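You operate a simulated robot arm through the tools that you are given. There is no shell and no other tool. Be economical: measure what you need, move in short steps, check, and stop when the job is done.

Carry out the task below with a simulated robot arm. There is one attempt and no reset: what you move stays moved.

## Task
Strain the silver jug's juice through the white strainer into the clear jug, then rest it on the empty jug.
Fine: all of it; silver jug back on the bench, nothing spilt. Set down upright: jug.

It is judged by the outcome, as a careful person would: the job done as asked, and still so three seconds after it is handed in. It fails if anything else is knocked over, pushed out of place, dropped, spilled or broken.

## Robot
A 6-joint arm with a fingered hand, fixed in place. Base frame: the origin is at the foot of the arm, x ahead of it, y to its left, z up. Readings come in m, degrees, newtons and seconds.
With the tool pointing down near the work surface it reaches from about 0.22 to 0.78 m from the base axis. Its first joint turns from -115.0 to 115.0 degrees. Payload 4 kg.
Tool frame: the origin (TCP) lies between the finger pads and is the grasp point; the fingertips stand 0.026 m ahead of it; z points along the fingers, y is the line along which they close. The gripper opens to 0.164 m. The gripper's body begins 0.073 m behind the TCP. The gripper is a hand of 5 fingers: y runs from the thumb to the fingers, the wrist lies at [0, 0, -0.239] in the tool frame, and closing takes about 1.5 s.
Orientation is that of the tool frame in the base frame, as a unit quaternion [w, x, y, z]. With the fingers straight down and closing along the base's y, the tool's x points along the base's -x, its y along +y and its z along -z.

## Interface
- The arm moves only by the tool step_arm. Its argument "targets" is a list of rows, each a list of 3 entries, a list of its own where there are three numbers: the turn, a rotation vector about the base's x, y, z in degrees, then the shift along the base's x, y, z in m, then the opening, from 0 (shut) to 1 (fully open). In form: [[[rx, ry, rz], [x, y, z], jaw], ...]. A call has 1 to 10 rows; each row shifts and turns the commanded pose from where the row before left it. Each row takes 0.2 s and may step no farther than 0.05 m and 8.6 degrees from the row before; otherwise, or with a gripper value out of range, the whole call is refused. A pose out of reach is approached as far as the arm can. The call stops where the force on the tool passes 40 N (or 10 N more than at its start, if that is more) or the arm is blocked; 0.2 s more then pass. The fingers move at their own pace (about 0.045 m/s each) and stop on an object; they squeeze with about 29 N. The grip force told is the motor's: it shows also when the fingers shut on nothing. Time passes only in rows, and 0.2 s behind the last, so rows that do not move let the fingers close. It gives the time, the measured TCP pose, the force on the tool (base axes), the opening and the grip force at its end, in the units of the frame above (readings bear some noise), with the torque about the TCP (base axes, N m) and any sound that the robot's microphone picked up, and new pictures: "show" is both (left out), scene, wrist or none.
- Cameras (640 x 400 px; columns grow to the right, rows downward): "scene" is fixed at [0.4008, 0.6496, 1.5494]; the picture's right is [-0.90, 0.43, 0.00], its down [0.38, 0.79, -0.49] and it looks along [-0.21, -0.44, -0.87] (base axes); focal length 214 px, centre (320, 200). "wrist" rides on the gripper at [0.05, -0.07, -0.093] in the tool frame; the picture's right is [0.81, 0.59, 0.00], its down [-0.43, 0.60, -0.68] and it looks along [-0.40, 0.55, 0.74] (tool axes); focal length 270 px, centre (320, 200). There is no depth. A picture from a camera that has moved, and an enlarged one, comes with that camera's place and axes in the base frame and with its lens.
- raise_lower(by): slides the trunk up (or, below 0, down) by that many m; the arm rides with it, the base frame stays. It gives what a move gives, with no picture.
- hand_shape(shape): the hand has 5 fingers and takes this shape, open, in about a second: jaw (thumb against the fingers, like two jaws); tri (thumb and two fingers); tip (a fingertip pinch); poke (one finger out to press); point (the index stretched); flat (the hand flat); cup (the hand cupped); fist (a fist). The gripper value then closes the fingers along that shape, each until it touches; the sizes above hold for jaw. It gives what a move gives, with no picture.
- enlarge(camera, box): a new picture of the part [left, top, right, bottom] of that camera's present view, enlarged. No time passes.
- job_done(): hands the job in; it is judged then, once.

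Go step by step. Nothing tells you positions but the pictures and the camera data: compare them with the known pose of the tool, close in by small moves and look again before you grip or let go. The budget is 120 turns and 200 pictures, counting those below and the enlarged ones. Unless the task says otherwise, let go and move clear before handing in, and close with one line.

The tools are called after "Request:" by a JSON object that holds its "method" and its "body". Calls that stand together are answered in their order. step_arm: Moves the arm, as the interface text tells. Its arguments: {"type":"object","properties":{"targets":{"type":"array","items":{"type":"array"}},"show":{"type":"string","enum":["both","scene","wrist","none"]}},"required":["targets"]} The other tools are called the same way: raise_lower (by) slides the trunk up or down; hand_shape (shape) gives the hand a shape; enlarge (camera, box) takes an enlarged picture of a part of a camera's view; job_done () hands the job in.

At the start:

```text
time: 0.0
tool_pos: [0.1784, 0.4863, 1.3199]
tcp_rot: [0.0, 0.001, 1.0, 0.0]
force: [-0.1, -0.7, 0.0]
ft_torque: [0.02, -0.01, -0.01]
width: 0.164
finger_force: 0.0
shape: jaw
trunk travel left (down, up): [-0.875, 0.115]
```

scene: 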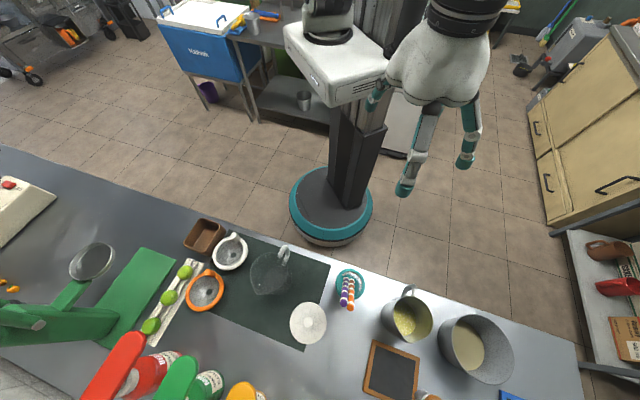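
wrist: 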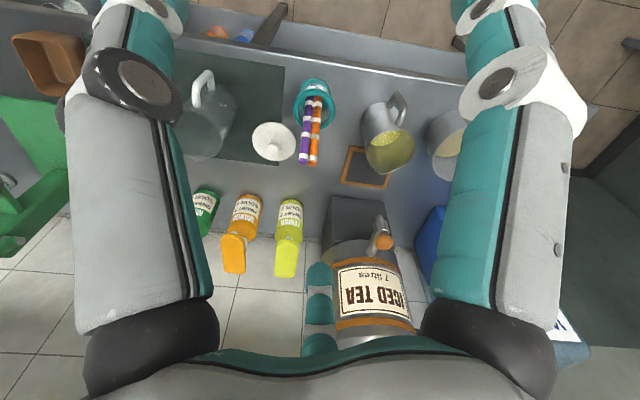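

I see a bench with a clear jug on a dark mat, a metal jug with juice, several strainer-like items and a large pot. I'll enlarge to identify them.

Request:
{"method": "enlarge", "body": {"camera": "scene", "box": [170, 210, 350, 350]}}

Request:
{"method": "enlarge", "body": {"camera": "scene", "box": [330, 260, 530, 400]}}

Request:
{"method": "enlarge", "body": {"camera": "wrist", "box": [160, 60, 480, 260]}}

```text
2.86 times, centred on (260, 280) of scene
camera zoom: at [0.4008, 0.6496, 1.5494], right [-0.9, 0.43, 0.0], down [0.38, 0.79, -0.49], along [-0.21, -0.44, -0.87], focal length 613 px, centre (491, -29)
```

zoom: 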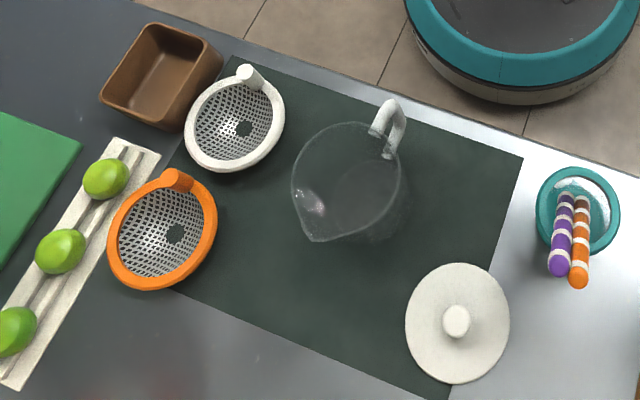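

```text
2.86 times, centred on (430, 330) of scene
camera zoom: at [0.4008, 0.6496, 1.5494], right [-0.9, 0.43, 0.0], down [0.38, 0.79, -0.49], along [-0.21, -0.44, -0.87], focal length 613 px, centre (6, -171)
```

zoom: 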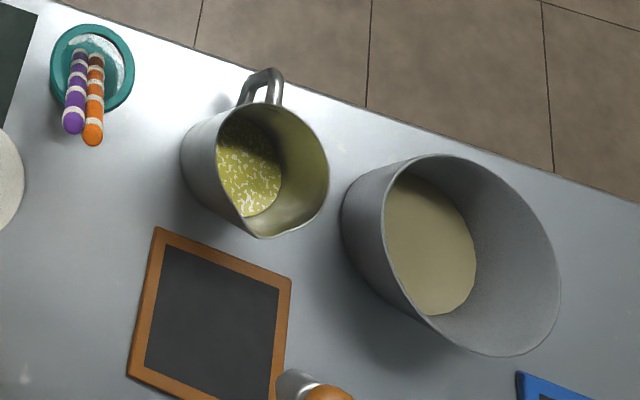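

```text
2.00 times, centred on (320, 160) of wrist
camera zoom: at [0.1281, 0.4165, 1.4143], right [-0.81, 0.59, 0.0], down [0.43, 0.6, 0.68], along [0.4, 0.55, -0.74], focal length 541 px, centre (320, 280)
```

zoom: 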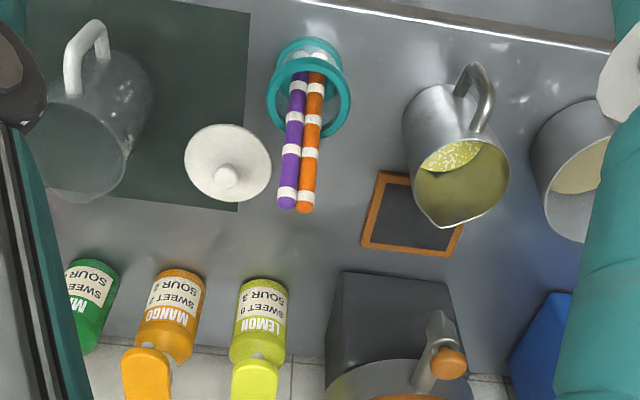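

The white-rimmed mesh strainer is near (0.59, 0.34), the clear jug near (0.48, 0.49), and the silver handled jug near (0.20, 0.75). The bench top is at z≈0.80. I'll lower the trunk some and look again for heights.

Request:
{"method": "raise_lower", "body": {"by": -0.2}}

Request:
{"method": "enlarge", "body": {"camera": "wrist", "box": [0, 0, 640, 400]}}

```text
time: 2.2
tool_pos: [0.1778, 0.4871, 1.1203]
tcp_rot: [0.0, 0.0, 1.0, 0.0]
force: [-0.3, -0.2, 0.4]
ft_torque: [-0.01, 0.01, 0.01]
width: 0.1638
finger_force: 0.1
shape: jaw
trunk travel left (down, up): [-0.675, 0.315]
```

```text
1.00 times, centred on (320, 200) of wrist (not enlarged: the box is as wide or as high as the picture)
camera zoom: at [0.1281, 0.4164, 1.2144], right [-0.81, 0.59, 0.0], down [0.43, 0.6, 0.68], along [0.4, 0.55, -0.74], focal length 270 px, centre (320, 200)
```

zoom: 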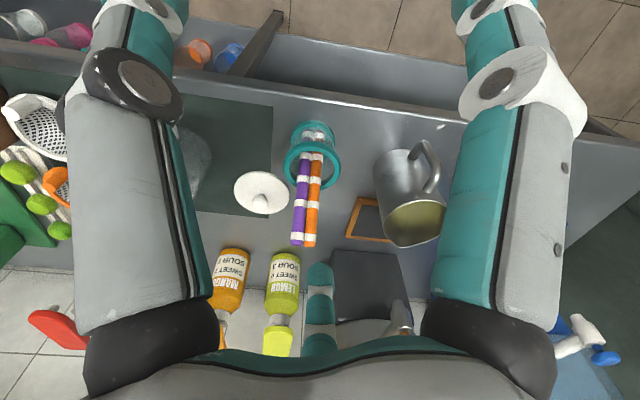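

The silver jug's rim is at about z≈0.94 with its handle toward the robot. Next I'll move so the wrist camera sees the strainer and clear jug closely.

Request:
{"method": "step_arm", "body": {"targets": [[[0, 0, 0], [0.025, -0.037, 0], 1], [[0, 0, 0], [0.025, -0.037, 0], 1], [[0, 0, 0], [0.025, -0.037, 0], 1], [[0, 0, 0], [0.025, -0.037, 0], 1], [[0, 0, 0], [0.025, -0.037, 0], 1], [[0, 0, 0], [0.025, -0.037, 0], 1], [[0, 0, 0], [0.02, -0.03, 0], 1], [[0, 0, 0], [0.02, -0.03, 0], 1]]}}

```text
time: 4.0
tool_pos: [0.3681, 0.2029, 1.1201]
tcp_rot: [0.001, 0.0, 1.0, 0.0]
force: [0.3, 0.0, 0.2]
ft_torque: [0.0, 0.01, -0.01]
width: 0.164
finger_force: 0.0
shape: jaw
trunk travel left (down, up): [-0.675, 0.315]
camera wrist: at [0.3185, 0.1332, 1.2144], right [-0.81, 0.59, 0.0], down [0.43, 0.6, 0.68], along [0.4, 0.55, -0.74], focal length 270 px, centre (320, 200)
```

scene: 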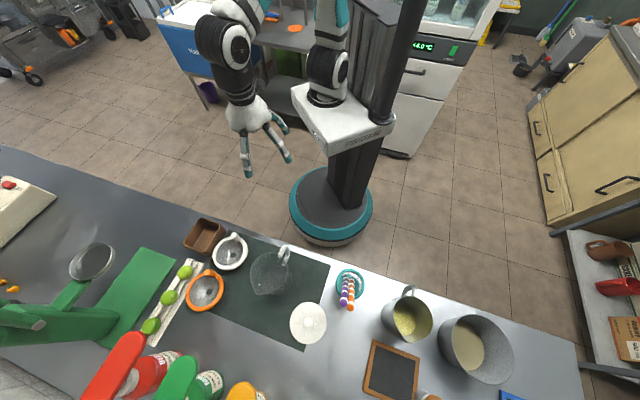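
wrist: 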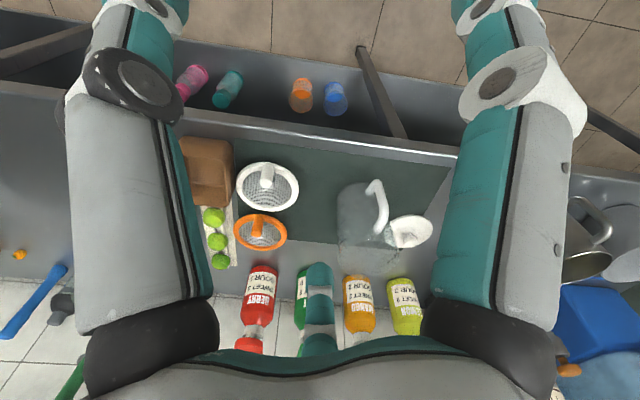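

Request:
{"method": "enlarge", "body": {"camera": "wrist", "box": [200, 130, 320, 280]}}

Request:
{"method": "enlarge", "body": {"camera": "wrist", "box": [310, 150, 470, 290]}}

```text
2.67 times, centred on (260, 205) of wrist
camera zoom: at [0.3185, 0.1332, 1.2144], right [-0.81, 0.59, 0.0], down [0.43, 0.6, 0.68], along [0.4, 0.55, -0.74], focal length 721 px, centre (480, 187)
```

zoom: 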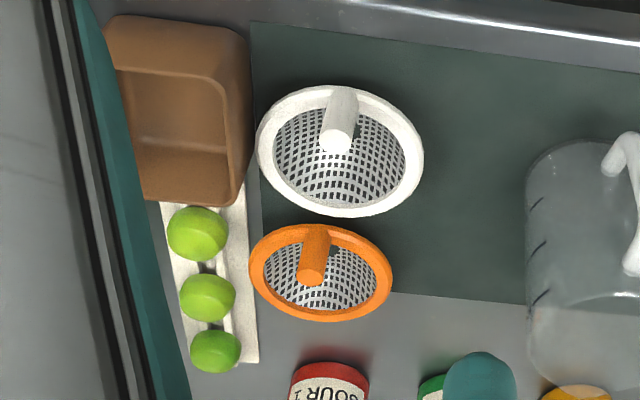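

```text
2.86 times, centred on (390, 220) of wrist
camera zoom: at [0.3185, 0.1332, 1.2144], right [-0.81, 0.59, 0.0], down [0.43, 0.6, 0.68], along [0.4, 0.55, -0.74], focal length 772 px, centre (120, 143)
```

zoom: 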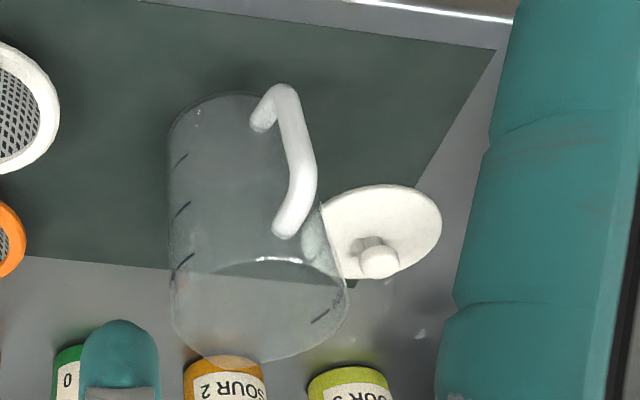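

The strainer has an upright post about 2 cm thick on its rim, topping out near (0.552, 0.305, 0.870). I'll yaw 45° so the fingers close tangentially and move above it, partly closed.

Request:
{"method": "step_arm", "body": {"targets": [[[0, 0, 7.5], [0.0307, 0.017, 0], 0.5], [[0, 0, 7.5], [0.0307, 0.017, 0], 0.5], [[0, 0, 7.5], [0.0307, 0.017, 0], 0.5], [[0, 0, 7.5], [0.0307, 0.017, 0], 0.5], [[0, 0, 7.5], [0.0307, 0.017, 0], 0.5], [[0, 0, 7.5], [0.0307, 0.017, -0.03], 0.5], [[0, 0, 0], [0, 0, -0.04], 0.5], [[0, 0, 0], [0, 0, -0.04], 0.5]]}}

```text
time: 5.8
tool_pos: [0.554, 0.308, 1.0098]
tcp_rot: [0.001, -0.383, 0.924, 0.0]
force: [-0.2, 0.2, 0.2]
ft_torque: [0.04, 0.01, -0.01]
width: 0.0824
finger_force: 0.1
shape: jaw
trunk travel left (down, up): [-0.675, 0.315]
camera wrist: at [0.5675, 0.2216, 1.1042], right [-0.99, -0.16, 0.0], down [-0.12, 0.73, 0.68], along [-0.11, 0.67, -0.74], focal length 270 px, centre (320, 200)
```

scene: 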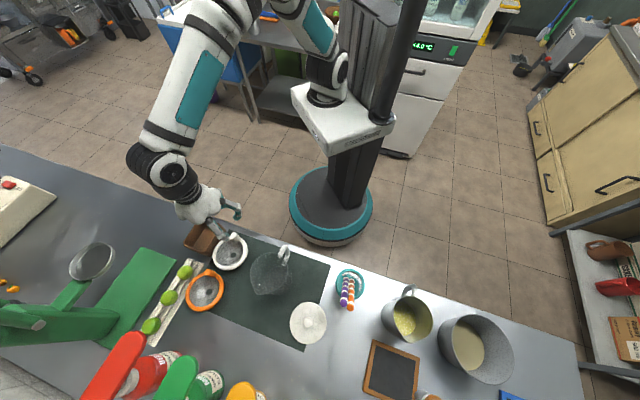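
wrist: 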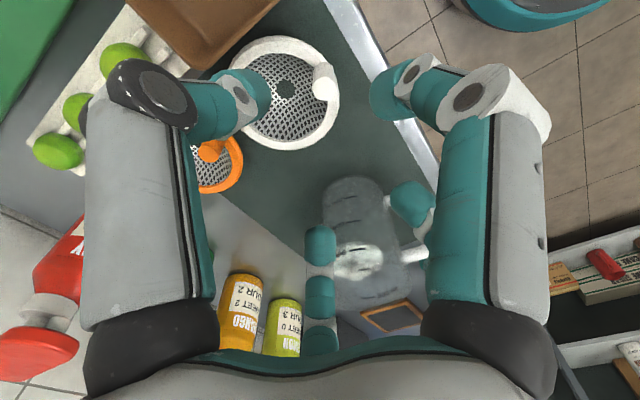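

The TCP is above the post, but I need to see how the digits sit before descending. I'll enlarge the wrist view.

Request:
{"method": "enlarge", "body": {"camera": "wrist", "box": [160, 30, 480, 230]}}

Request:
{"method": "enlarge", "body": {"camera": "scene", "box": [150, 150, 310, 270]}}

```text
2.00 times, centred on (320, 130) of wrist
camera zoom: at [0.5675, 0.2216, 1.1042], right [-0.99, -0.16, 0.0], down [-0.12, 0.73, 0.68], along [-0.11, 0.67, -0.74], focal length 541 px, centre (320, 340)
```

zoom: 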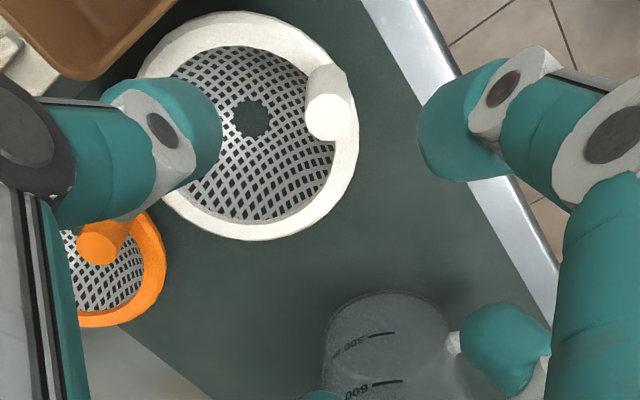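

```text
3.33 times, centred on (230, 210) of scene
camera zoom: at [0.4008, 0.6496, 1.5494], right [-0.9, 0.43, 0.0], down [0.38, 0.79, -0.49], along [-0.21, -0.44, -0.87], focal length 715 px, centre (620, 167)
```

zoom: 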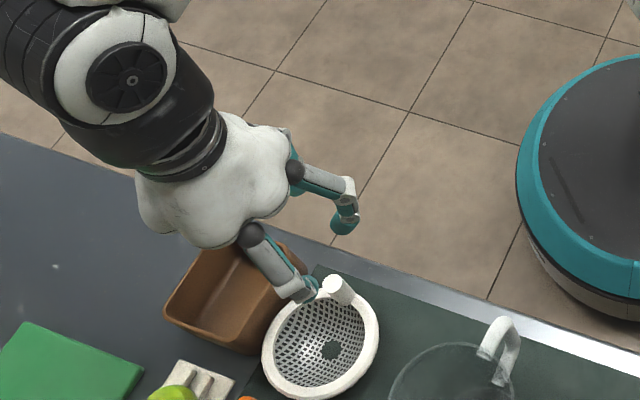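

The digit arrangement is unclear, so I'll close further in the air to see where they meet.

Request:
{"method": "step_arm", "body": {"targets": [[[0, 0, 0], [0, 0, 0], 0.15], [[0, 0, 0], [0, 0, 0], 0.15], [[0, 0, 0], [0, 0, 0], 0.15], [[0, 0, 0], [0, 0, 0], 0.15], [[0, 0, 0], [0, 0, 0], 0.15]], "show": "wrist"}}

Request:
{"method": "enlarge", "body": {"camera": "scene", "box": [150, 150, 310, 270]}}

```text
time: 7.0
tool_pos: [0.5527, 0.3069, 1.0104]
tcp_rot: [0.001, -0.382, 0.924, 0.0]
force: [0.5, 0.3, 0.1]
ft_torque: [0.04, 0.02, 0.02]
width: 0.0251
finger_force: 0.0
shape: jaw
trunk travel left (down, up): [-0.675, 0.315]
camera wrist: at [0.5667, 0.2212, 1.1047], right [-0.99, -0.16, 0.0], down [-0.12, 0.73, 0.68], along [-0.11, 0.67, -0.74], focal length 270 px, centre (320, 200)
```

wrist: 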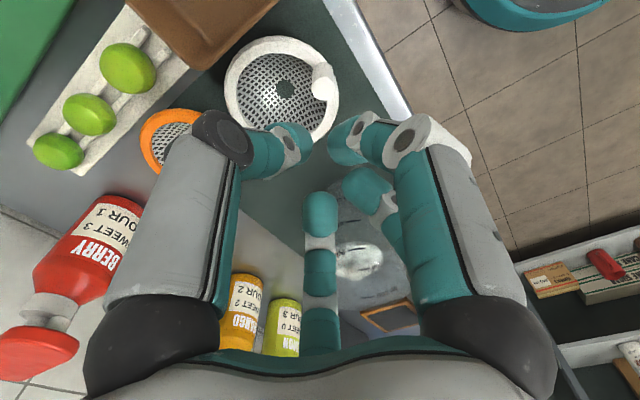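

```text
3.33 times, centred on (230, 210) of scene
camera zoom: at [0.4008, 0.6496, 1.5494], right [-0.9, 0.43, 0.0], down [0.38, 0.79, -0.49], along [-0.21, -0.44, -0.87], focal length 715 px, centre (620, 167)
```

zoom: 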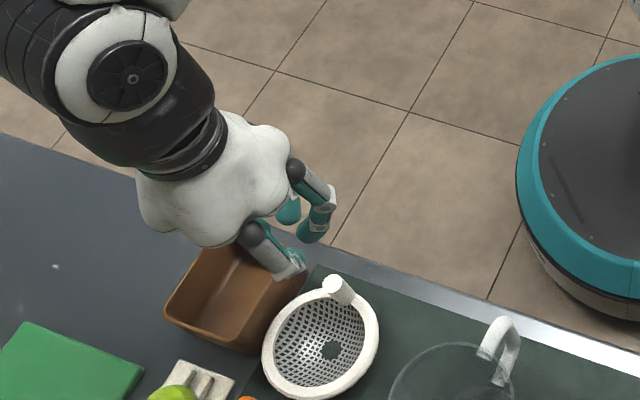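

The digits close like a chuck around the TCP, which suits gripping the post from above. I'll reopen to about 0.4 and descend to just above the post.

Request:
{"method": "step_arm", "body": {"targets": [[[0, 0, 0], [-0.001, -0.001, 0], 0.4], [[0, 0, 0], [-0.001, -0.001, -0.03], 0.4], [[0, 0, 0], [0, 0, -0.03], 0.4], [[0, 0, 0], [0, 0, -0.03], 0.4]], "show": "wrist"}}

Request:
{"method": "enlarge", "body": {"camera": "scene", "box": [150, 190, 310, 290]}}

```text
time: 8.0
tool_pos: [0.552, 0.3042, 0.9196]
tcp_rot: [-0.001, -0.383, 0.924, 0.0]
force: [-0.4, 0.2, -0.2]
ft_torque: [0.0, -0.03, 0.01]
width: 0.0648
finger_force: 0.0
shape: jaw
trunk travel left (down, up): [-0.675, 0.315]
camera wrist: at [0.5653, 0.2191, 1.014], right [-0.99, -0.16, 0.0], down [-0.12, 0.73, 0.68], along [-0.11, 0.67, -0.74], focal length 270 px, centre (320, 200)
```

wrist: 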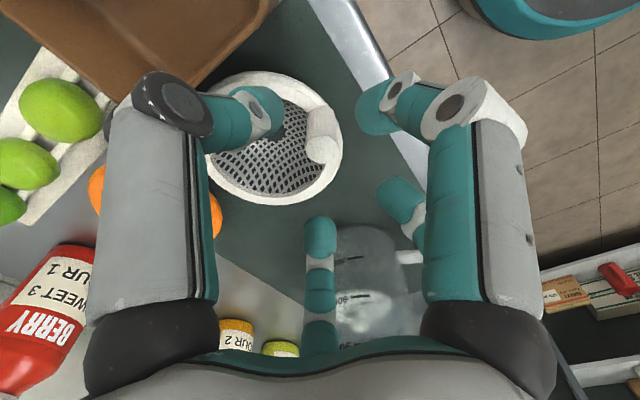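

```text
4.00 times, centred on (230, 240) of scene
camera zoom: at [0.4008, 0.6496, 1.5494], right [-0.9, 0.43, 0.0], down [0.38, 0.79, -0.49], along [-0.21, -0.44, -0.87], focal length 858 px, centre (680, 40)
```

zoom: 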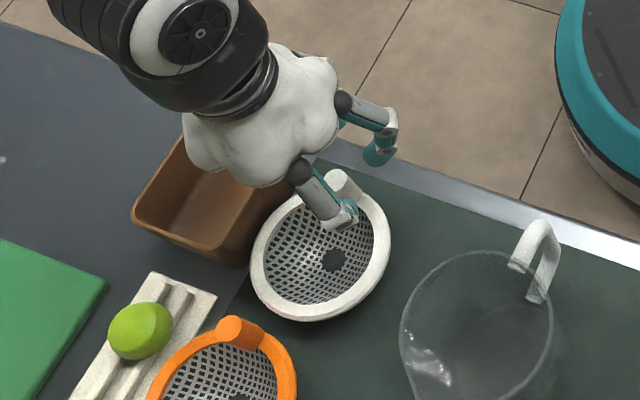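

The post is centred between the digits. I'll descend until the tips are just above the rim, then close.

Request:
{"method": "step_arm", "body": {"targets": [[[0, 0, 0], [-0.001, 0.001, -0.025], 0.4], [[0, 0, 0], [0, 0, -0.02], 0.4], [[0, 0, 0], [0, 0, 0], 0.4]], "show": "wrist"}}

Request:
{"method": "enlarge", "body": {"camera": "scene", "box": [150, 190, 310, 290]}}

```text
time: 8.8
tool_pos: [0.5497, 0.3045, 0.8765]
tcp_rot: [0.0, -0.383, 0.924, 0.0]
force: [-0.4, 0.6, -0.4]
ft_torque: [-0.01, 0.03, -0.01]
width: 0.0652
finger_force: 0.0
shape: jaw
trunk travel left (down, up): [-0.675, 0.315]
camera wrist: at [0.5636, 0.2206, 0.9697], right [-0.99, -0.16, 0.0], down [-0.12, 0.73, 0.68], along [-0.11, 0.67, -0.74], focal length 270 px, centre (320, 200)
```

wrist: 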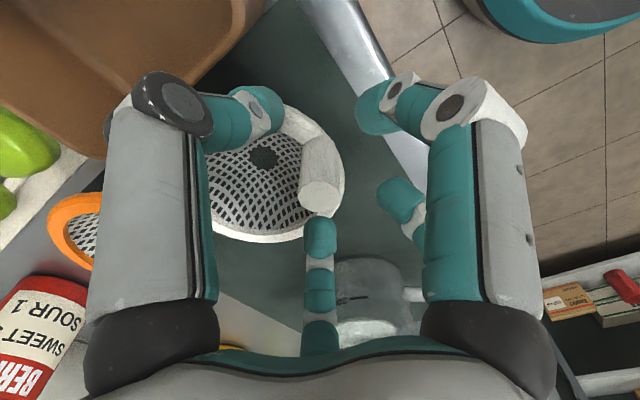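

```text
4.00 times, centred on (230, 240) of scene
camera zoom: at [0.4008, 0.6496, 1.5494], right [-0.9, 0.43, 0.0], down [0.38, 0.79, -0.49], along [-0.21, -0.44, -0.87], focal length 858 px, centre (680, 40)
```

zoom: 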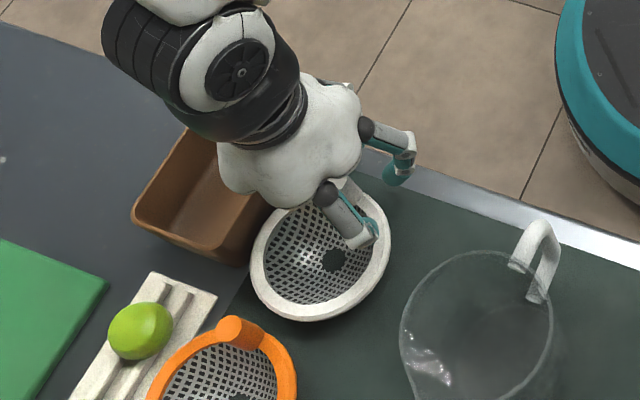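

Request:
{"method": "step_arm", "body": {"targets": [[[0, 0, 0], [0, 0, -0.004], 0.4], [[0, 0, 0], [0, 0, 0], 0.0], [[0, 0, 0], [0, 0, 0], 0.0], [[0, 0, 0], [0, 0, 0], 0.0], [[0, 0, 0], [0, 0, 0], 0.0], [[0, 0, 0], [0, 0, 0], 0.0], [[0, 0, 0], [0, 0, 0], 0.0]], "show": "wrist"}}

Request:
{"method": "enlarge", "body": {"camera": "scene", "box": [150, 190, 310, 290]}}

```text
time: 10.4
tool_pos: [0.5494, 0.306, 0.8713]
tcp_rot: [0.0, -0.383, 0.924, 0.0]
force: [0.2, 0.0, -0.1]
ft_torque: [-0.01, 0.05, -0.03]
width: 0.0147
finger_force: 29.0
shape: jaw
trunk travel left (down, up): [-0.675, 0.315]
camera wrist: at [0.5637, 0.2206, 0.9655], right [-0.99, -0.16, 0.0], down [-0.12, 0.73, 0.68], along [-0.11, 0.67, -0.74], focal length 270 px, centre (320, 200)
```

wrist: 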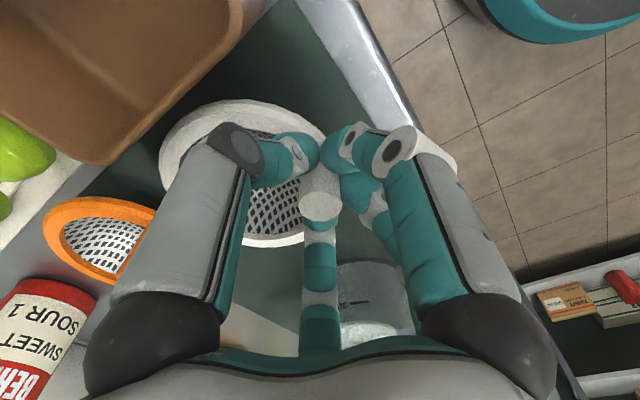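

```text
4.00 times, centred on (230, 240) of scene
camera zoom: at [0.4008, 0.6496, 1.5494], right [-0.9, 0.43, 0.0], down [0.38, 0.79, -0.49], along [-0.21, -0.44, -0.87], focal length 858 px, centre (680, 40)
```

zoom: 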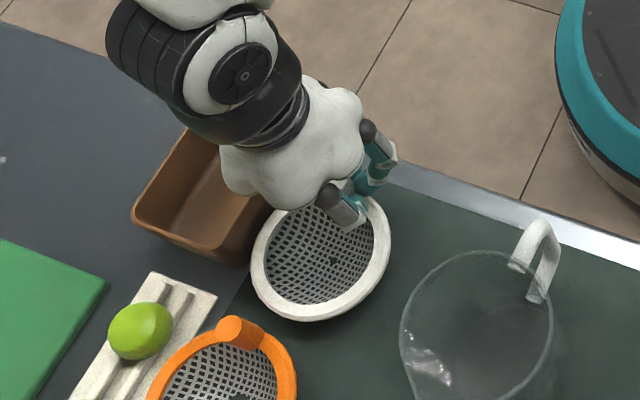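

The post is gripped. I'll lift straight up and look.

Request:
{"method": "step_arm", "body": {"targets": [[[0, 0, 0], [0, 0, 0.02], 0.0], [[0, 0, 0], [0, 0, 0.035], 0.0], [[0, 0, 0], [0, 0, 0.035], 0.0], [[0, 0, 0], [0, 0, 0.035], 0.0], [[0, 0, 0], [0, 0, 0.035], 0.0], [[0, 0, 0], [0, 0, 0.035], 0.0], [[0, 0, 0], [0, 0, 0.01], 0.0]], "show": "both"}}

Request:
{"method": "enlarge", "body": {"camera": "scene", "box": [170, 180, 350, 310]}}

```text
time: 12.0
tool_pos: [0.5493, 0.306, 1.0762]
tcp_rot: [0.0, -0.382, 0.924, 0.001]
force: [0.6, -0.6, -1.3]
ft_torque: [-0.04, 0.04, 0.0]
width: 0.0149
finger_force: 29.1
shape: jaw
trunk travel left (down, up): [-0.675, 0.315]
camera wrist: at [0.5634, 0.2204, 1.1709], right [-0.99, -0.16, 0.0], down [-0.12, 0.73, 0.68], along [-0.11, 0.67, -0.74], focal length 270 px, centre (320, 200)
```

scene: 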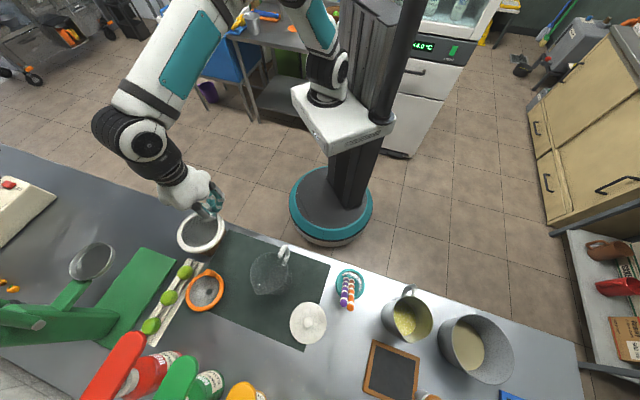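
wrist: 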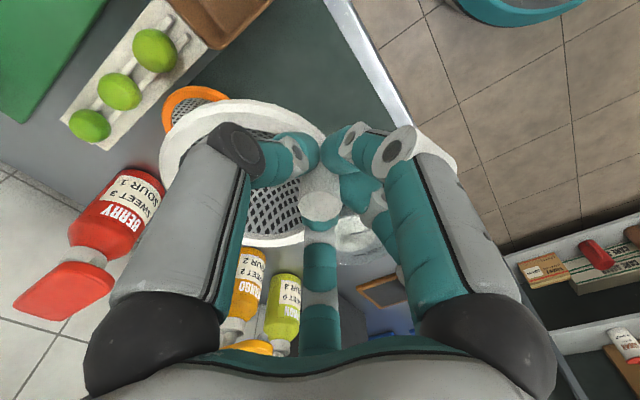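

```text
3.08 times, centred on (260, 245) of scene
camera zoom: at [0.4008, 0.6496, 1.5494], right [-0.9, 0.43, 0.0], down [0.38, 0.79, -0.49], along [-0.21, -0.44, -0.87], focal length 660 px, centre (505, 62)
```

zoom: 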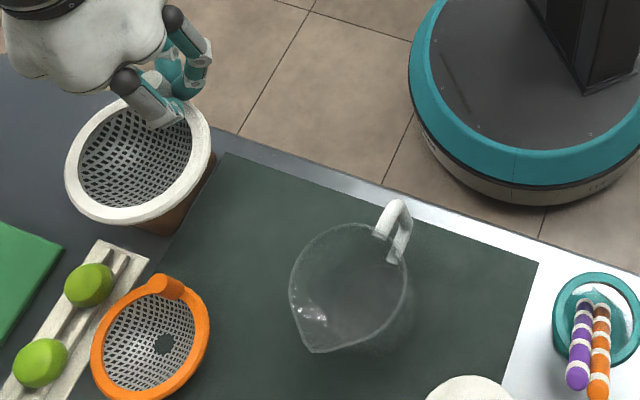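

The strainer lifts level. Its centre is about (0.040, 0.0385) from the TCP, and the jug rim centre is about (0.478, 0.489, z 0.942). I'll move over the jug.

Request:
{"method": "step_arm", "body": {"targets": [[[0, 0, 0], [-0.022, 0.0289, 0], 0.0], [[0, 0, 0], [-0.022, 0.0289, 0], 0.0], [[0, 0, 0], [-0.022, 0.0289, 0], 0.0], [[0, 0, 0], [-0.022, 0.0289, 0], 0.0], [[0, 0, 0], [-0.022, 0.0289, 0], 0.0], [[0, 0, 0], [0, 0, -0.02], 0.0], [[0, 0, 0], [0, 0, 0], 0.0]], "show": "both"}}

Request:
{"method": "enlarge", "body": {"camera": "scene", "box": [190, 190, 350, 310]}}

```text
time: 13.6
tool_pos: [0.4386, 0.4516, 1.0554]
tcp_rot: [-0.001, -0.382, 0.924, 0.0]
force: [-0.6, -0.5, -0.7]
ft_torque: [-0.02, 0.04, -0.05]
width: 0.015
finger_force: 28.9
shape: jaw
trunk travel left (down, up): [-0.675, 0.315]
camera wrist: at [0.453, 0.3652, 1.1502], right [-0.99, -0.16, 0.0], down [-0.12, 0.73, 0.68], along [-0.11, 0.67, -0.74], focal length 270 px, centre (320, 200)
```

scene: 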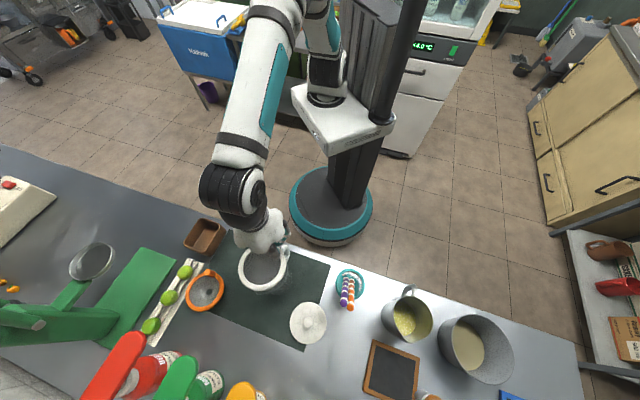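
wrist: 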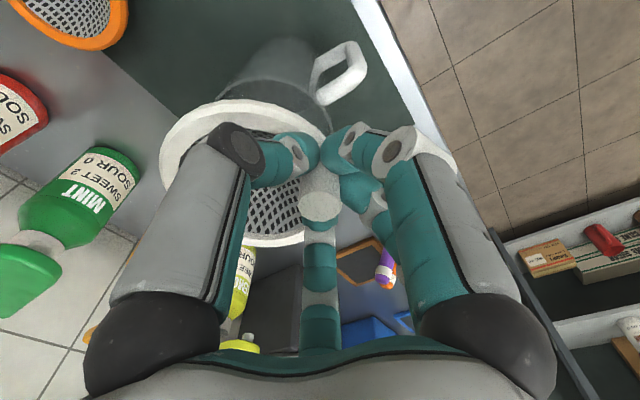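

```text
3.33 times, centred on (270, 250) of scene
camera zoom: at [0.4008, 0.6496, 1.5494], right [-0.9, 0.43, 0.0], down [0.38, 0.79, -0.49], along [-0.21, -0.44, -0.87], focal length 715 px, centre (487, 33)
```

zoom: 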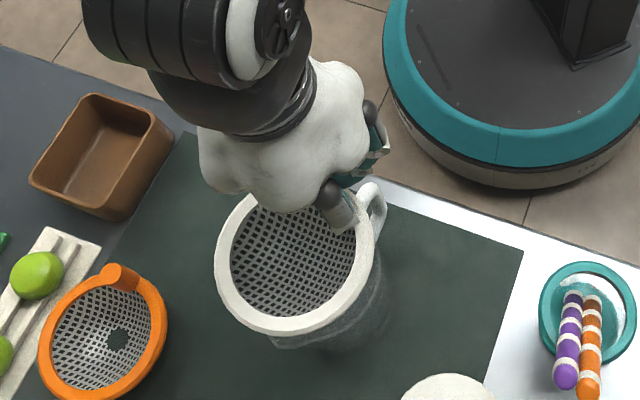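

The strainer is centred within about 3 mm. I'll correct that and descend gradually.

Request:
{"method": "step_arm", "body": {"targets": [[[0, 0, 0], [-0.0025, -0.0025, -0.015], 0.0], [[0, 0, 0], [0, 0, -0.015], 0.0], [[0, 0, 0], [0, 0, -0.015], 0.0], [[0, 0, 0], [0, 0, -0.01], 0.0], [[0, 0, 0], [0, 0, 0], 0.0]], "show": "none"}}

Request:
{"method": "enlarge", "body": {"camera": "scene", "box": [220, 220, 330, 310]}}

Request:
{"method": "enlarge", "body": {"camera": "wrist", "box": [140, 20, 460, 220]}}

```text
time: 14.8
tool_pos: [0.4382, 0.448, 1.0013]
tcp_rot: [0.0, -0.383, 0.924, 0.001]
force: [0.0, -0.4, -0.8]
ft_torque: [0.0, 0.0, -0.05]
width: 0.0147
finger_force: 28.6
shape: jaw
trunk travel left (down, up): [-0.675, 0.315]
```

```text
4.44 times, centred on (275, 265) of scene
camera zoom: at [0.4008, 0.6496, 1.5494], right [-0.9, 0.43, 0.0], down [0.38, 0.79, -0.49], along [-0.21, -0.44, -0.87], focal length 953 px, centre (520, -89)
```

zoom: 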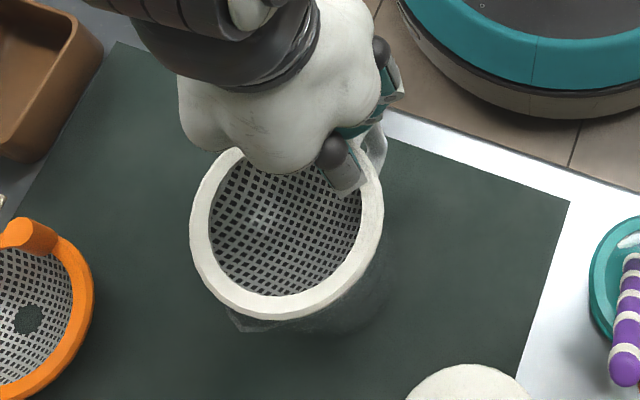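

```text
2.00 times, centred on (300, 120) of wrist
camera zoom: at [0.451, 0.3623, 1.0952], right [-0.99, -0.16, 0.0], down [-0.12, 0.73, 0.68], along [-0.11, 0.67, -0.74], focal length 541 px, centre (360, 360)
```

zoom: 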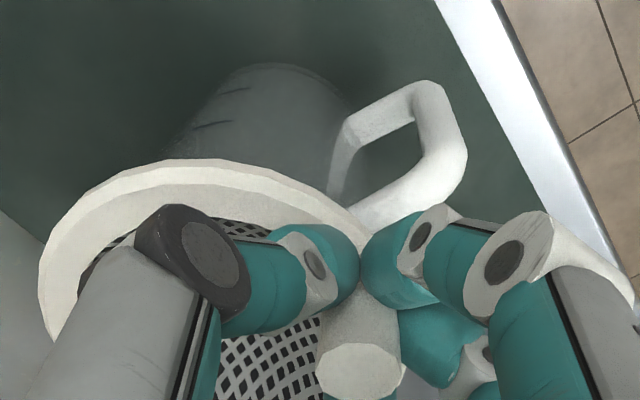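

Request:
{"method": "step_arm", "body": {"targets": [[[0, 0, 0], [-0.002, -0.002, -0.005], 0.0], [[0, 0, 0], [0, 0, -0.005], 0.0], [[0, 0, 0], [0, 0, -0.004], 0.0], [[0, 0, 0], [0, 0, 0], 0.0]], "show": "none"}}

Request:
{"method": "enlarge", "body": {"camera": "scene", "box": [220, 220, 330, 310]}}

Request:
{"method": "enlarge", "body": {"camera": "wrist", "box": [140, 20, 460, 220]}}

```text
time: 15.8
tool_pos: [0.4352, 0.4448, 0.9908]
tcp_rot: [0.002, -0.383, 0.924, 0.001]
force: [-2.0, -3.7, 27.3]
ft_torque: [-0.04, -0.06, -0.07]
width: 0.0154
finger_force: 29.1
shape: jaw
trunk travel left (down, up): [-0.675, 0.315]
```

```text
4.44 times, centred on (275, 265) of scene
camera zoom: at [0.4008, 0.6496, 1.5494], right [-0.9, 0.43, 0.0], down [0.38, 0.79, -0.49], along [-0.21, -0.44, -0.87], focal length 953 px, centre (520, -89)
```

zoom: 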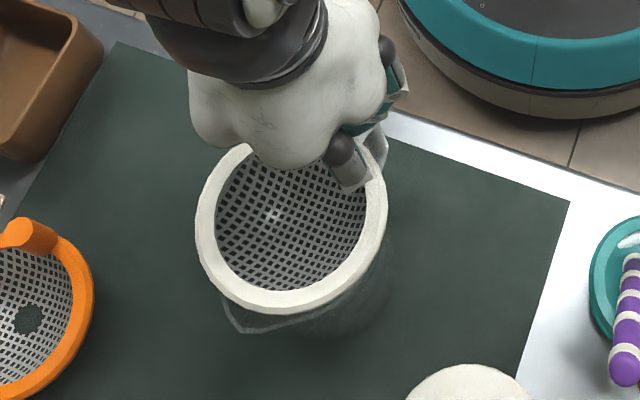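

```text
2.00 times, centred on (300, 120) of wrist
camera zoom: at [0.4478, 0.3587, 1.0846], right [-0.99, -0.16, 0.0], down [-0.12, 0.72, 0.68], along [-0.1, 0.67, -0.73], focal length 541 px, centre (360, 360)
```

zoom: 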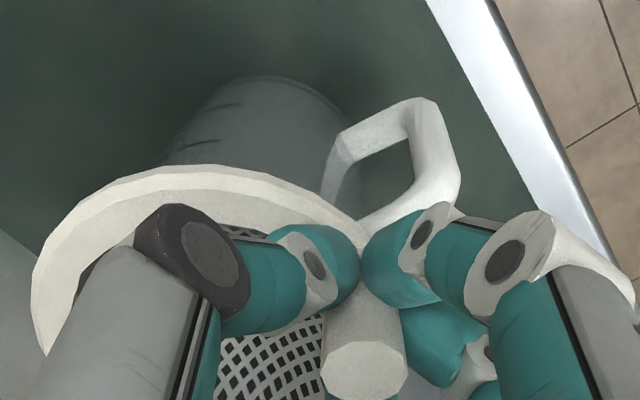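

Contact is at 27 N, and the strainer appears centred on the rim. I'll relieve the pressure by a few millimetres before judging.

Request:
{"method": "step_arm", "body": {"targets": [[[0, 0, 0], [0.001, 0.001, 0.003], 0.0], [[0, 0, 0], [0, 0, 0], 0.0]], "show": "wrist"}}

```text
time: 16.4
tool_pos: [0.4357, 0.4453, 0.9918]
tcp_rot: [0.001, -0.382, 0.924, 0.0]
force: [-3.0, -4.3, 17.9]
ft_torque: [-0.11, 0.01, -0.03]
width: 0.0153
finger_force: 29.0
shape: jaw
trunk travel left (down, up): [-0.675, 0.315]
camera wrist: at [0.4486, 0.3597, 1.0853], right [-0.99, -0.16, 0.0], down [-0.12, 0.73, 0.68], along [-0.11, 0.67, -0.74], focal length 270 px, centre (320, 200)
```

wrist: 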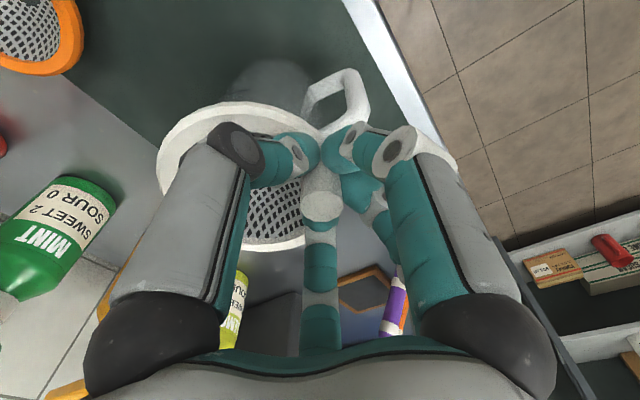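

Request:
{"method": "step_arm", "body": {"targets": [[[0, 0, 0], [0, 0, 0.004], 0.0], [[0, 0, 0], [0, 0, 0], 0.0]], "show": "none"}}

Request:
{"method": "enlarge", "body": {"camera": "scene", "box": [240, 235, 310, 295]}}

Request:
{"method": "enlarge", "body": {"camera": "wrist", "box": [150, 50, 390, 200]}}

```text
time: 17.0
tool_pos: [0.4355, 0.4453, 0.994]
tcp_rot: [-0.001, -0.382, 0.924, 0.0]
force: [0.0, 0.4, -0.2]
ft_torque: [0.0, 0.06, -0.03]
width: 0.0155
finger_force: 28.7
shape: jaw
trunk travel left (down, up): [-0.675, 0.315]
```

```text
6.67 times, centred on (275, 265) of scene
camera zoom: at [0.4008, 0.6496, 1.5494], right [-0.9, 0.43, 0.0], down [0.38, 0.79, -0.49], along [-0.21, -0.44, -0.87], focal length 1430 px, centre (620, -233)
```

zoom: 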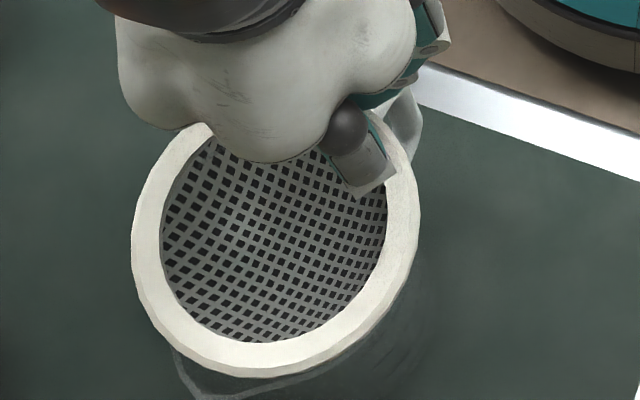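

```text
2.67 times, centred on (270, 125) of wrist
camera zoom: at [0.45, 0.3612, 1.0874], right [-0.99, -0.16, 0.0], down [-0.12, 0.73, 0.68], along [-0.11, 0.67, -0.74], focal length 721 px, centre (453, 400)
```

zoom: 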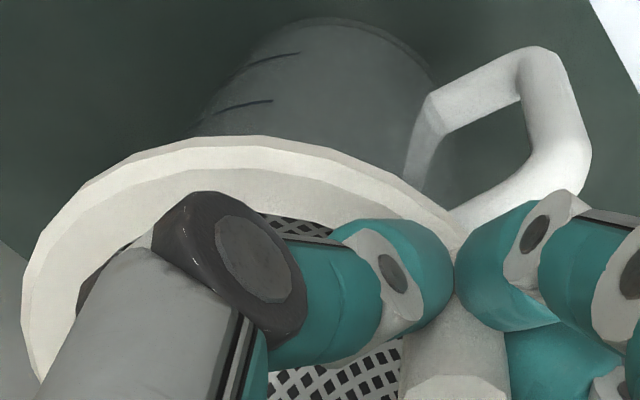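

The strainer is centred over the jug and just touching, with no load. I'll release gently and let it settle.

Request:
{"method": "step_arm", "body": {"targets": [[[0, 0, 0], [0, 0, -0.002], 0.0], [[0, 0, 0], [0, 0, 0], 0.15], [[0, 0, 0], [0, 0, 0], 0.25], [[0, 0, 0], [0, 0, 0], 0.35], [[0, 0, 0], [0, 0, 0], 0.4], [[0, 0, 0], [0, 0, 0], 0.4]], "show": "wrist"}}

Request:
{"method": "enlarge", "body": {"camera": "scene", "box": [240, 235, 310, 295]}}

```text
time: 18.4
tool_pos: [0.4365, 0.4458, 0.9921]
tcp_rot: [0.0, -0.383, 0.924, 0.0]
force: [-0.9, 0.2, 0.8]
ft_torque: [0.0, 0.01, -0.01]
width: 0.0651
finger_force: 0.0
shape: jaw
trunk travel left (down, up): [-0.675, 0.315]
camera wrist: at [0.45, 0.3612, 1.0864], right [-0.99, -0.16, 0.0], down [-0.12, 0.73, 0.68], along [-0.11, 0.67, -0.74], focal length 270 px, centre (320, 200)
```

wrist: 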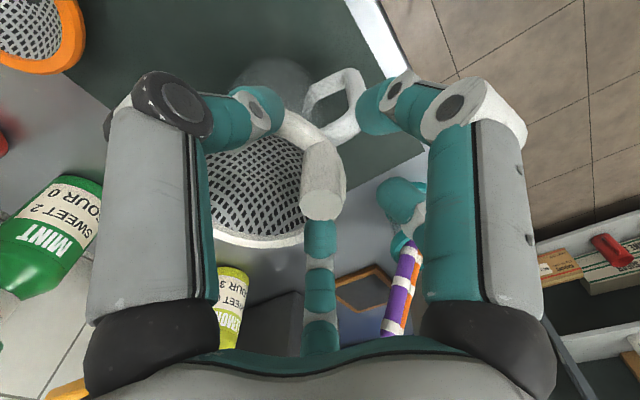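

```text
6.67 times, centred on (275, 265) of scene
camera zoom: at [0.4008, 0.6496, 1.5494], right [-0.9, 0.43, 0.0], down [0.38, 0.79, -0.49], along [-0.21, -0.44, -0.87], focal length 1430 px, centre (620, -233)
```

zoom: 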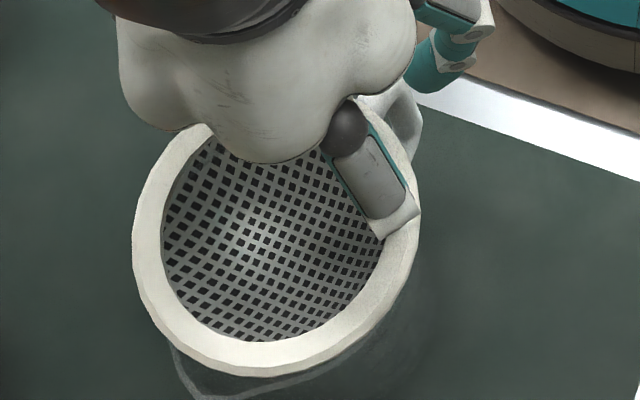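

It stayed put on release. I'll rise clear and check it.

Request:
{"method": "step_arm", "body": {"targets": [[[0, 0, 0], [0, 0, 0.02], 0.4], [[0, 0, 0], [0, 0, 0.03], 0.4], [[0, 0, 0], [0, 0, 0.04], 0.4], [[0, 0, 0], [-0.02, -0.02, 0.04], 0.4], [[0, 0, 0], [-0.03, -0.03, 0.02], 0.4], [[0, 0, 0], [-0.03, -0.03, 0], 0.4]], "show": "both"}}

Request:
{"method": "enlarge", "body": {"camera": "scene", "box": [220, 220, 330, 310]}}

```text
time: 19.8
tool_pos: [0.3557, 0.3663, 1.1421]
tcp_rot: [0.0, -0.382, 0.924, 0.0]
force: [-1.1, -0.1, 0.5]
ft_torque: [0.03, 0.02, 0.02]
width: 0.0652
finger_force: 0.1
shape: jaw
trunk travel left (down, up): [-0.675, 0.315]
camera wrist: at [0.3691, 0.2807, 1.2368], right [-0.99, -0.16, 0.0], down [-0.12, 0.73, 0.68], along [-0.11, 0.67, -0.74], focal length 270 px, centre (320, 200)
```

scene: 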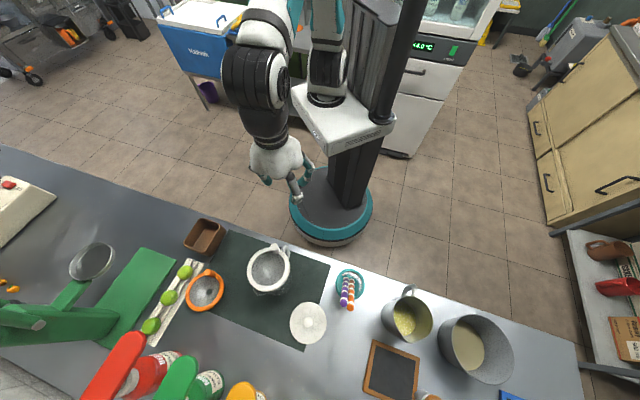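
wrist: 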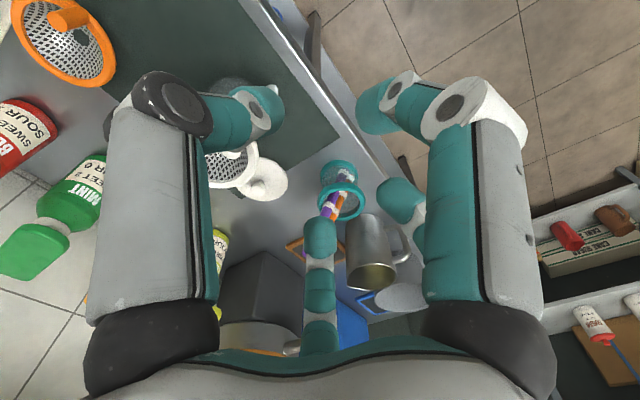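

```text
4.44 times, centred on (275, 265) of scene
camera zoom: at [0.4008, 0.6496, 1.5494], right [-0.9, 0.43, 0.0], down [0.38, 0.79, -0.49], along [-0.21, -0.44, -0.87], focal length 953 px, centre (520, -89)
```

zoom: 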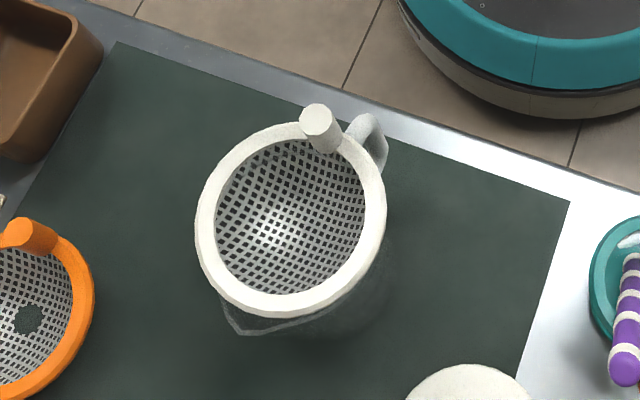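

The strainer sits level on the clear jug. Before taking the jug I'll tilt the open hand up toward the scene camera, to see how the digits are spaced and test the tilt range.

Request:
{"method": "step_arm", "body": {"targets": [[[8.5, 0, 0], [0, 0, 0.01], 0.75], [[8.5, 0, 0], [0, 0, 0.01], 0.75], [[8.5, 0, 0], [0, 0, 0.01], 0.75], [[8.5, 0, 0], [0, 0, 0], 0.75], [[8.5, 0, 0], [0, 0, 0], 0.75], [[8.5, 0, 0], [0, 0, 0], 0.75], [[8.5, 0, 0], [0, 0, 0], 0.75], [[8.5, 0, 0], [0, 0, 0], 0.75], [[8.5, 0, 0], [0, 0, 0], 0.75], [[8.5, 0, 0], [0, 0, 0], 0.75]], "show": "scene"}}

Request:
{"method": "enlarge", "body": {"camera": "scene", "box": [230, 90, 430, 230]}}

```text
time: 22.0
tool_pos: [0.3587, 0.3588, 1.2608]
tcp_rot: [0.251, -0.281, 0.687, 0.622]
force: [0.7, -0.3, 0.3]
ft_torque: [-0.01, 0.02, 0.05]
width: 0.1229
finger_force: 0.0
shape: jaw
out of reach, approached as far as the arm can: row 9, 10
trunk travel left (down, up): [-0.675, 0.315]
```

scene: 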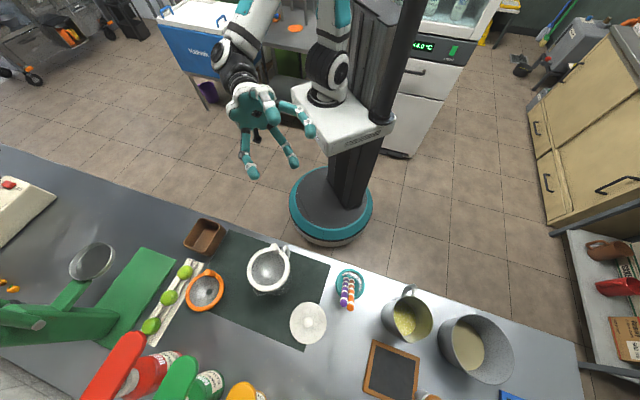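

```text
2.86 times, centred on (330, 160) of scene
camera zoom: at [0.4008, 0.6496, 1.5494], right [-0.9, 0.43, 0.0], down [0.38, 0.79, -0.49], along [-0.21, -0.44, -0.87], focal length 613 px, centre (291, 314)
```

zoom: 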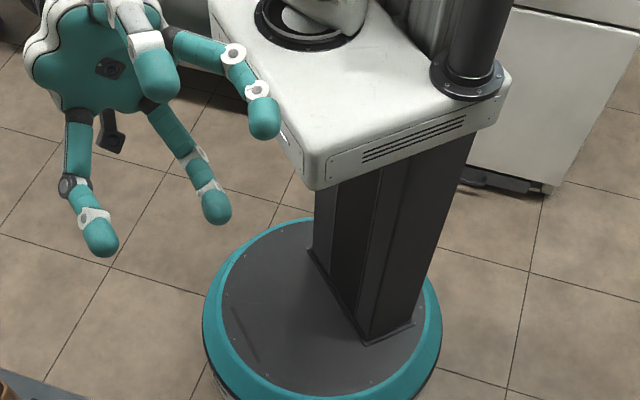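

Request:
{"method": "enlarge", "body": {"camera": "scene", "box": [215, 70, 335, 190]}}

```text
3.33 times, centred on (275, 130) of scene
camera zoom: at [0.4008, 0.6496, 1.5494], right [-0.9, 0.43, 0.0], down [0.38, 0.79, -0.49], along [-0.21, -0.44, -0.87], focal length 715 px, centre (470, 433)
```

zoom: 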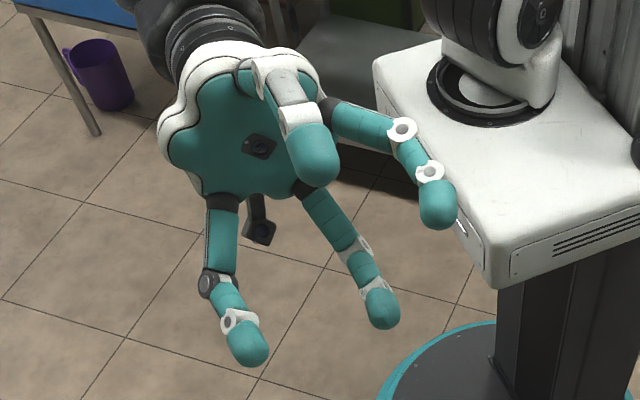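

The hand has four digits around the palm with a wide gap on its −x side. So I'll grip the jug body from above, with the spout in that gap and the handle opposite. First I'll level the hand again.

Request:
{"method": "step_arm", "body": {"targets": [[[-8.5, 0, 0], [0, 0, 0], 0.75], [[-8.5, 0, 0], [0, 0, 0], 0.75], [[-8.5, 0, 0], [0, 0, 0], 0.75], [[-8.5, 0, 0], [0, 0, 0], 0.75], [[-8.5, 0, 0], [0, 0, 0], 0.75], [[-8.5, 0, 0], [0, 0, 0], 0.75], [[-8.5, 0, 0], [0, 0, 0], 0.75], [[-8.5, 0, 0], [0, 0, 0], 0.75], [[-8.5, 0, 0], [0, 0, 0], 0.75], [[-8.5, 0, 0], [0, 0, 0], 0.75]], "show": "none"}}

Request:
{"method": "raise_lower", "body": {"by": 0.1}}

```text
time: 24.2
tool_pos: [0.3562, 0.3577, 1.2367]
tcp_rot: [0.004, -0.382, 0.924, 0.002]
force: [0.0, 1.1, -0.6]
ft_torque: [-0.01, -0.03, 0.02]
width: 0.1223
finger_force: 0.1
shape: jaw
out of reach, approached as far as the arm can: row 10
trunk travel left (down, up): [-0.675, 0.315]
```

```text
time: 25.5
tool_pos: [0.3564, 0.3574, 1.3364]
tcp_rot: [0.004, -0.383, 0.924, 0.002]
force: [0.2, 0.1, 0.1]
ft_torque: [0.0, -0.01, 0.0]
width: 0.1227
finger_force: 0.1
shape: jaw
trunk travel left (down, up): [-0.775, 0.215]
```

Now a dry run of the pour pose above the clear jug, kept well high: yaw −76°, then tilt.

Request:
{"method": "step_arm", "body": {"targets": [[[0, 0, -8.45], [0.0082, 0.0198, -0.014], 0.75], [[0, 0, -8.45], [0.0082, 0.0198, -0.014], 0.75], [[0, 0, -8.45], [0.0082, 0.0198, -0.014], 0.75], [[0, 0, -8.45], [0.0082, 0.0198, -0.014], 0.75], [[0, 0, -8.45], [0.0082, 0.0198, -0.014], 0.75], [[0, 0, -8.45], [0.0082, 0.0198, -0.014], 0.75], [[0, 0, -8.45], [0.0082, 0.0198, -0.014], 0.75], [[0, 0, -8.45], [0.0082, 0.0198, -0.014], 0.75], [[0, 0, -8.45], [0.0082, 0.0198, -0.014], 0.75]], "show": "none"}}

Request:
{"method": "step_arm", "body": {"targets": [[[6, 6, 0], [0, 0, 0], 0.75], [[6, 6, 0], [0, 0, 0], 0.75], [[6, 6, 0], [0, 0, 0], 0.75], [[6, 6, 0], [0, 0, 0], 0.75], [[6, 6, 0], [0, 0, 0], 0.75], [[6, 6, 0], [0, 0, 0], 0.75], [[6, 6, 0], [0, 0, 0], 0.75], [[6, 6, 0], [0, 0, 0], 0.75], [[6, 6, 0], [0, 0, 0], 0.75], [[6, 6, 0], [0, 0, 0], 0.75]], "show": "scene"}}

```text
time: 27.5
tool_pos: [0.4305, 0.5351, 1.2092]
tcp_rot: [0.005, 0.268, 0.963, -0.001]
force: [0.0, -0.4, 0.3]
ft_torque: [0.01, 0.04, -0.03]
width: 0.1228
finger_force: 0.0
shape: jaw
trunk travel left (down, up): [-0.775, 0.215]
```

```text
time: 29.7
tool_pos: [0.3443, 0.5797, 1.1777]
tcp_rot: [-0.536, 0.23, 0.74, 0.335]
force: [0.2, 0.0, 0.6]
ft_torque: [0.0, -0.01, 0.02]
width: 0.1226
finger_force: 0.1
shape: jaw
out of reach, approached as far as the arm can: row 7, 8, 9, 10
trunk travel left (down, up): [-0.775, 0.215]
```

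scene: 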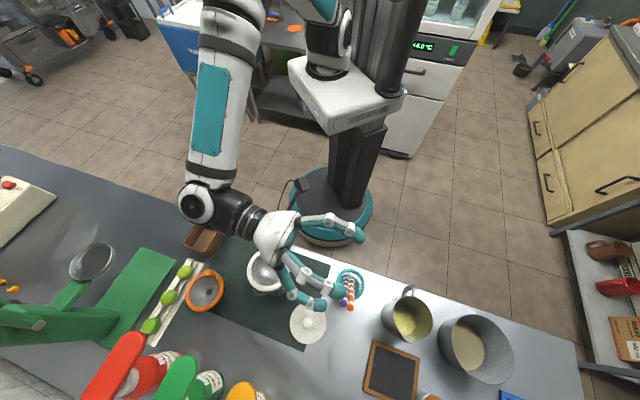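

At this heading the wrist runs out of reach past 60° of tilt. I'll level and try pouring toward −y (nearer the robot) instead.

Request:
{"method": "step_arm", "body": {"targets": [[[-6, -6, 0], [0, 0, 0.01], 0.75], [[-6, -6, 0], [0, 0, 0.01], 0.75], [[-6, -6, 0], [0, 0, 0.01], 0.75], [[-6, -6, 0], [0, 0, 0], 0.75], [[-6, -6, 0], [0, 0, 0], 0.75], [[-6, -6, 0], [0, 0, 0], 0.75], [[-6, -6, 0], [0, 0, 0], 0.75], [[-6, -6, 0], [0, 0, 0], 0.75], [[-6, -6, 0], [0, 0, 0], 0.75], [[-6, -6, 0], [0, 0, 0], 0.75]], "show": "none"}}

Request:
{"method": "step_arm", "body": {"targets": [[[0, 0, -7.5], [0, 0, 0], 0.75], [[0, 0, -7.5], [0, 0, 0], 0.75], [[0, 0, -7.5], [0, 0, 0], 0.75], [[0, 0, -7.5], [0, 0, 0], 0.75], [[0, 0, -7.5], [0, 0, 0], 0.75], [[0, 0, -7.5], [0, 0, 0], 0.75]], "show": "none"}}

```text
time: 31.9
tool_pos: [0.3442, 0.5797, 1.2081]
tcp_rot: [0.068, 0.266, 0.961, 0.003]
force: [-0.3, 0.2, -0.3]
ft_torque: [-0.02, -0.02, -0.03]
width: 0.1229
finger_force: 0.0
shape: jaw
trunk travel left (down, up): [-0.775, 0.215]
```

```text
time: 33.3
tool_pos: [0.3435, 0.5749, 1.203]
tcp_rot: [0.063, 0.614, 0.786, -0.019]
force: [0.3, 1.2, -0.9]
ft_torque: [0.0, -0.01, 0.0]
width: 0.1224
finger_force: 0.1
shape: jaw
out of reach, approached as far as the arm can: row 6
trunk travel left (down, up): [-0.775, 0.215]
```

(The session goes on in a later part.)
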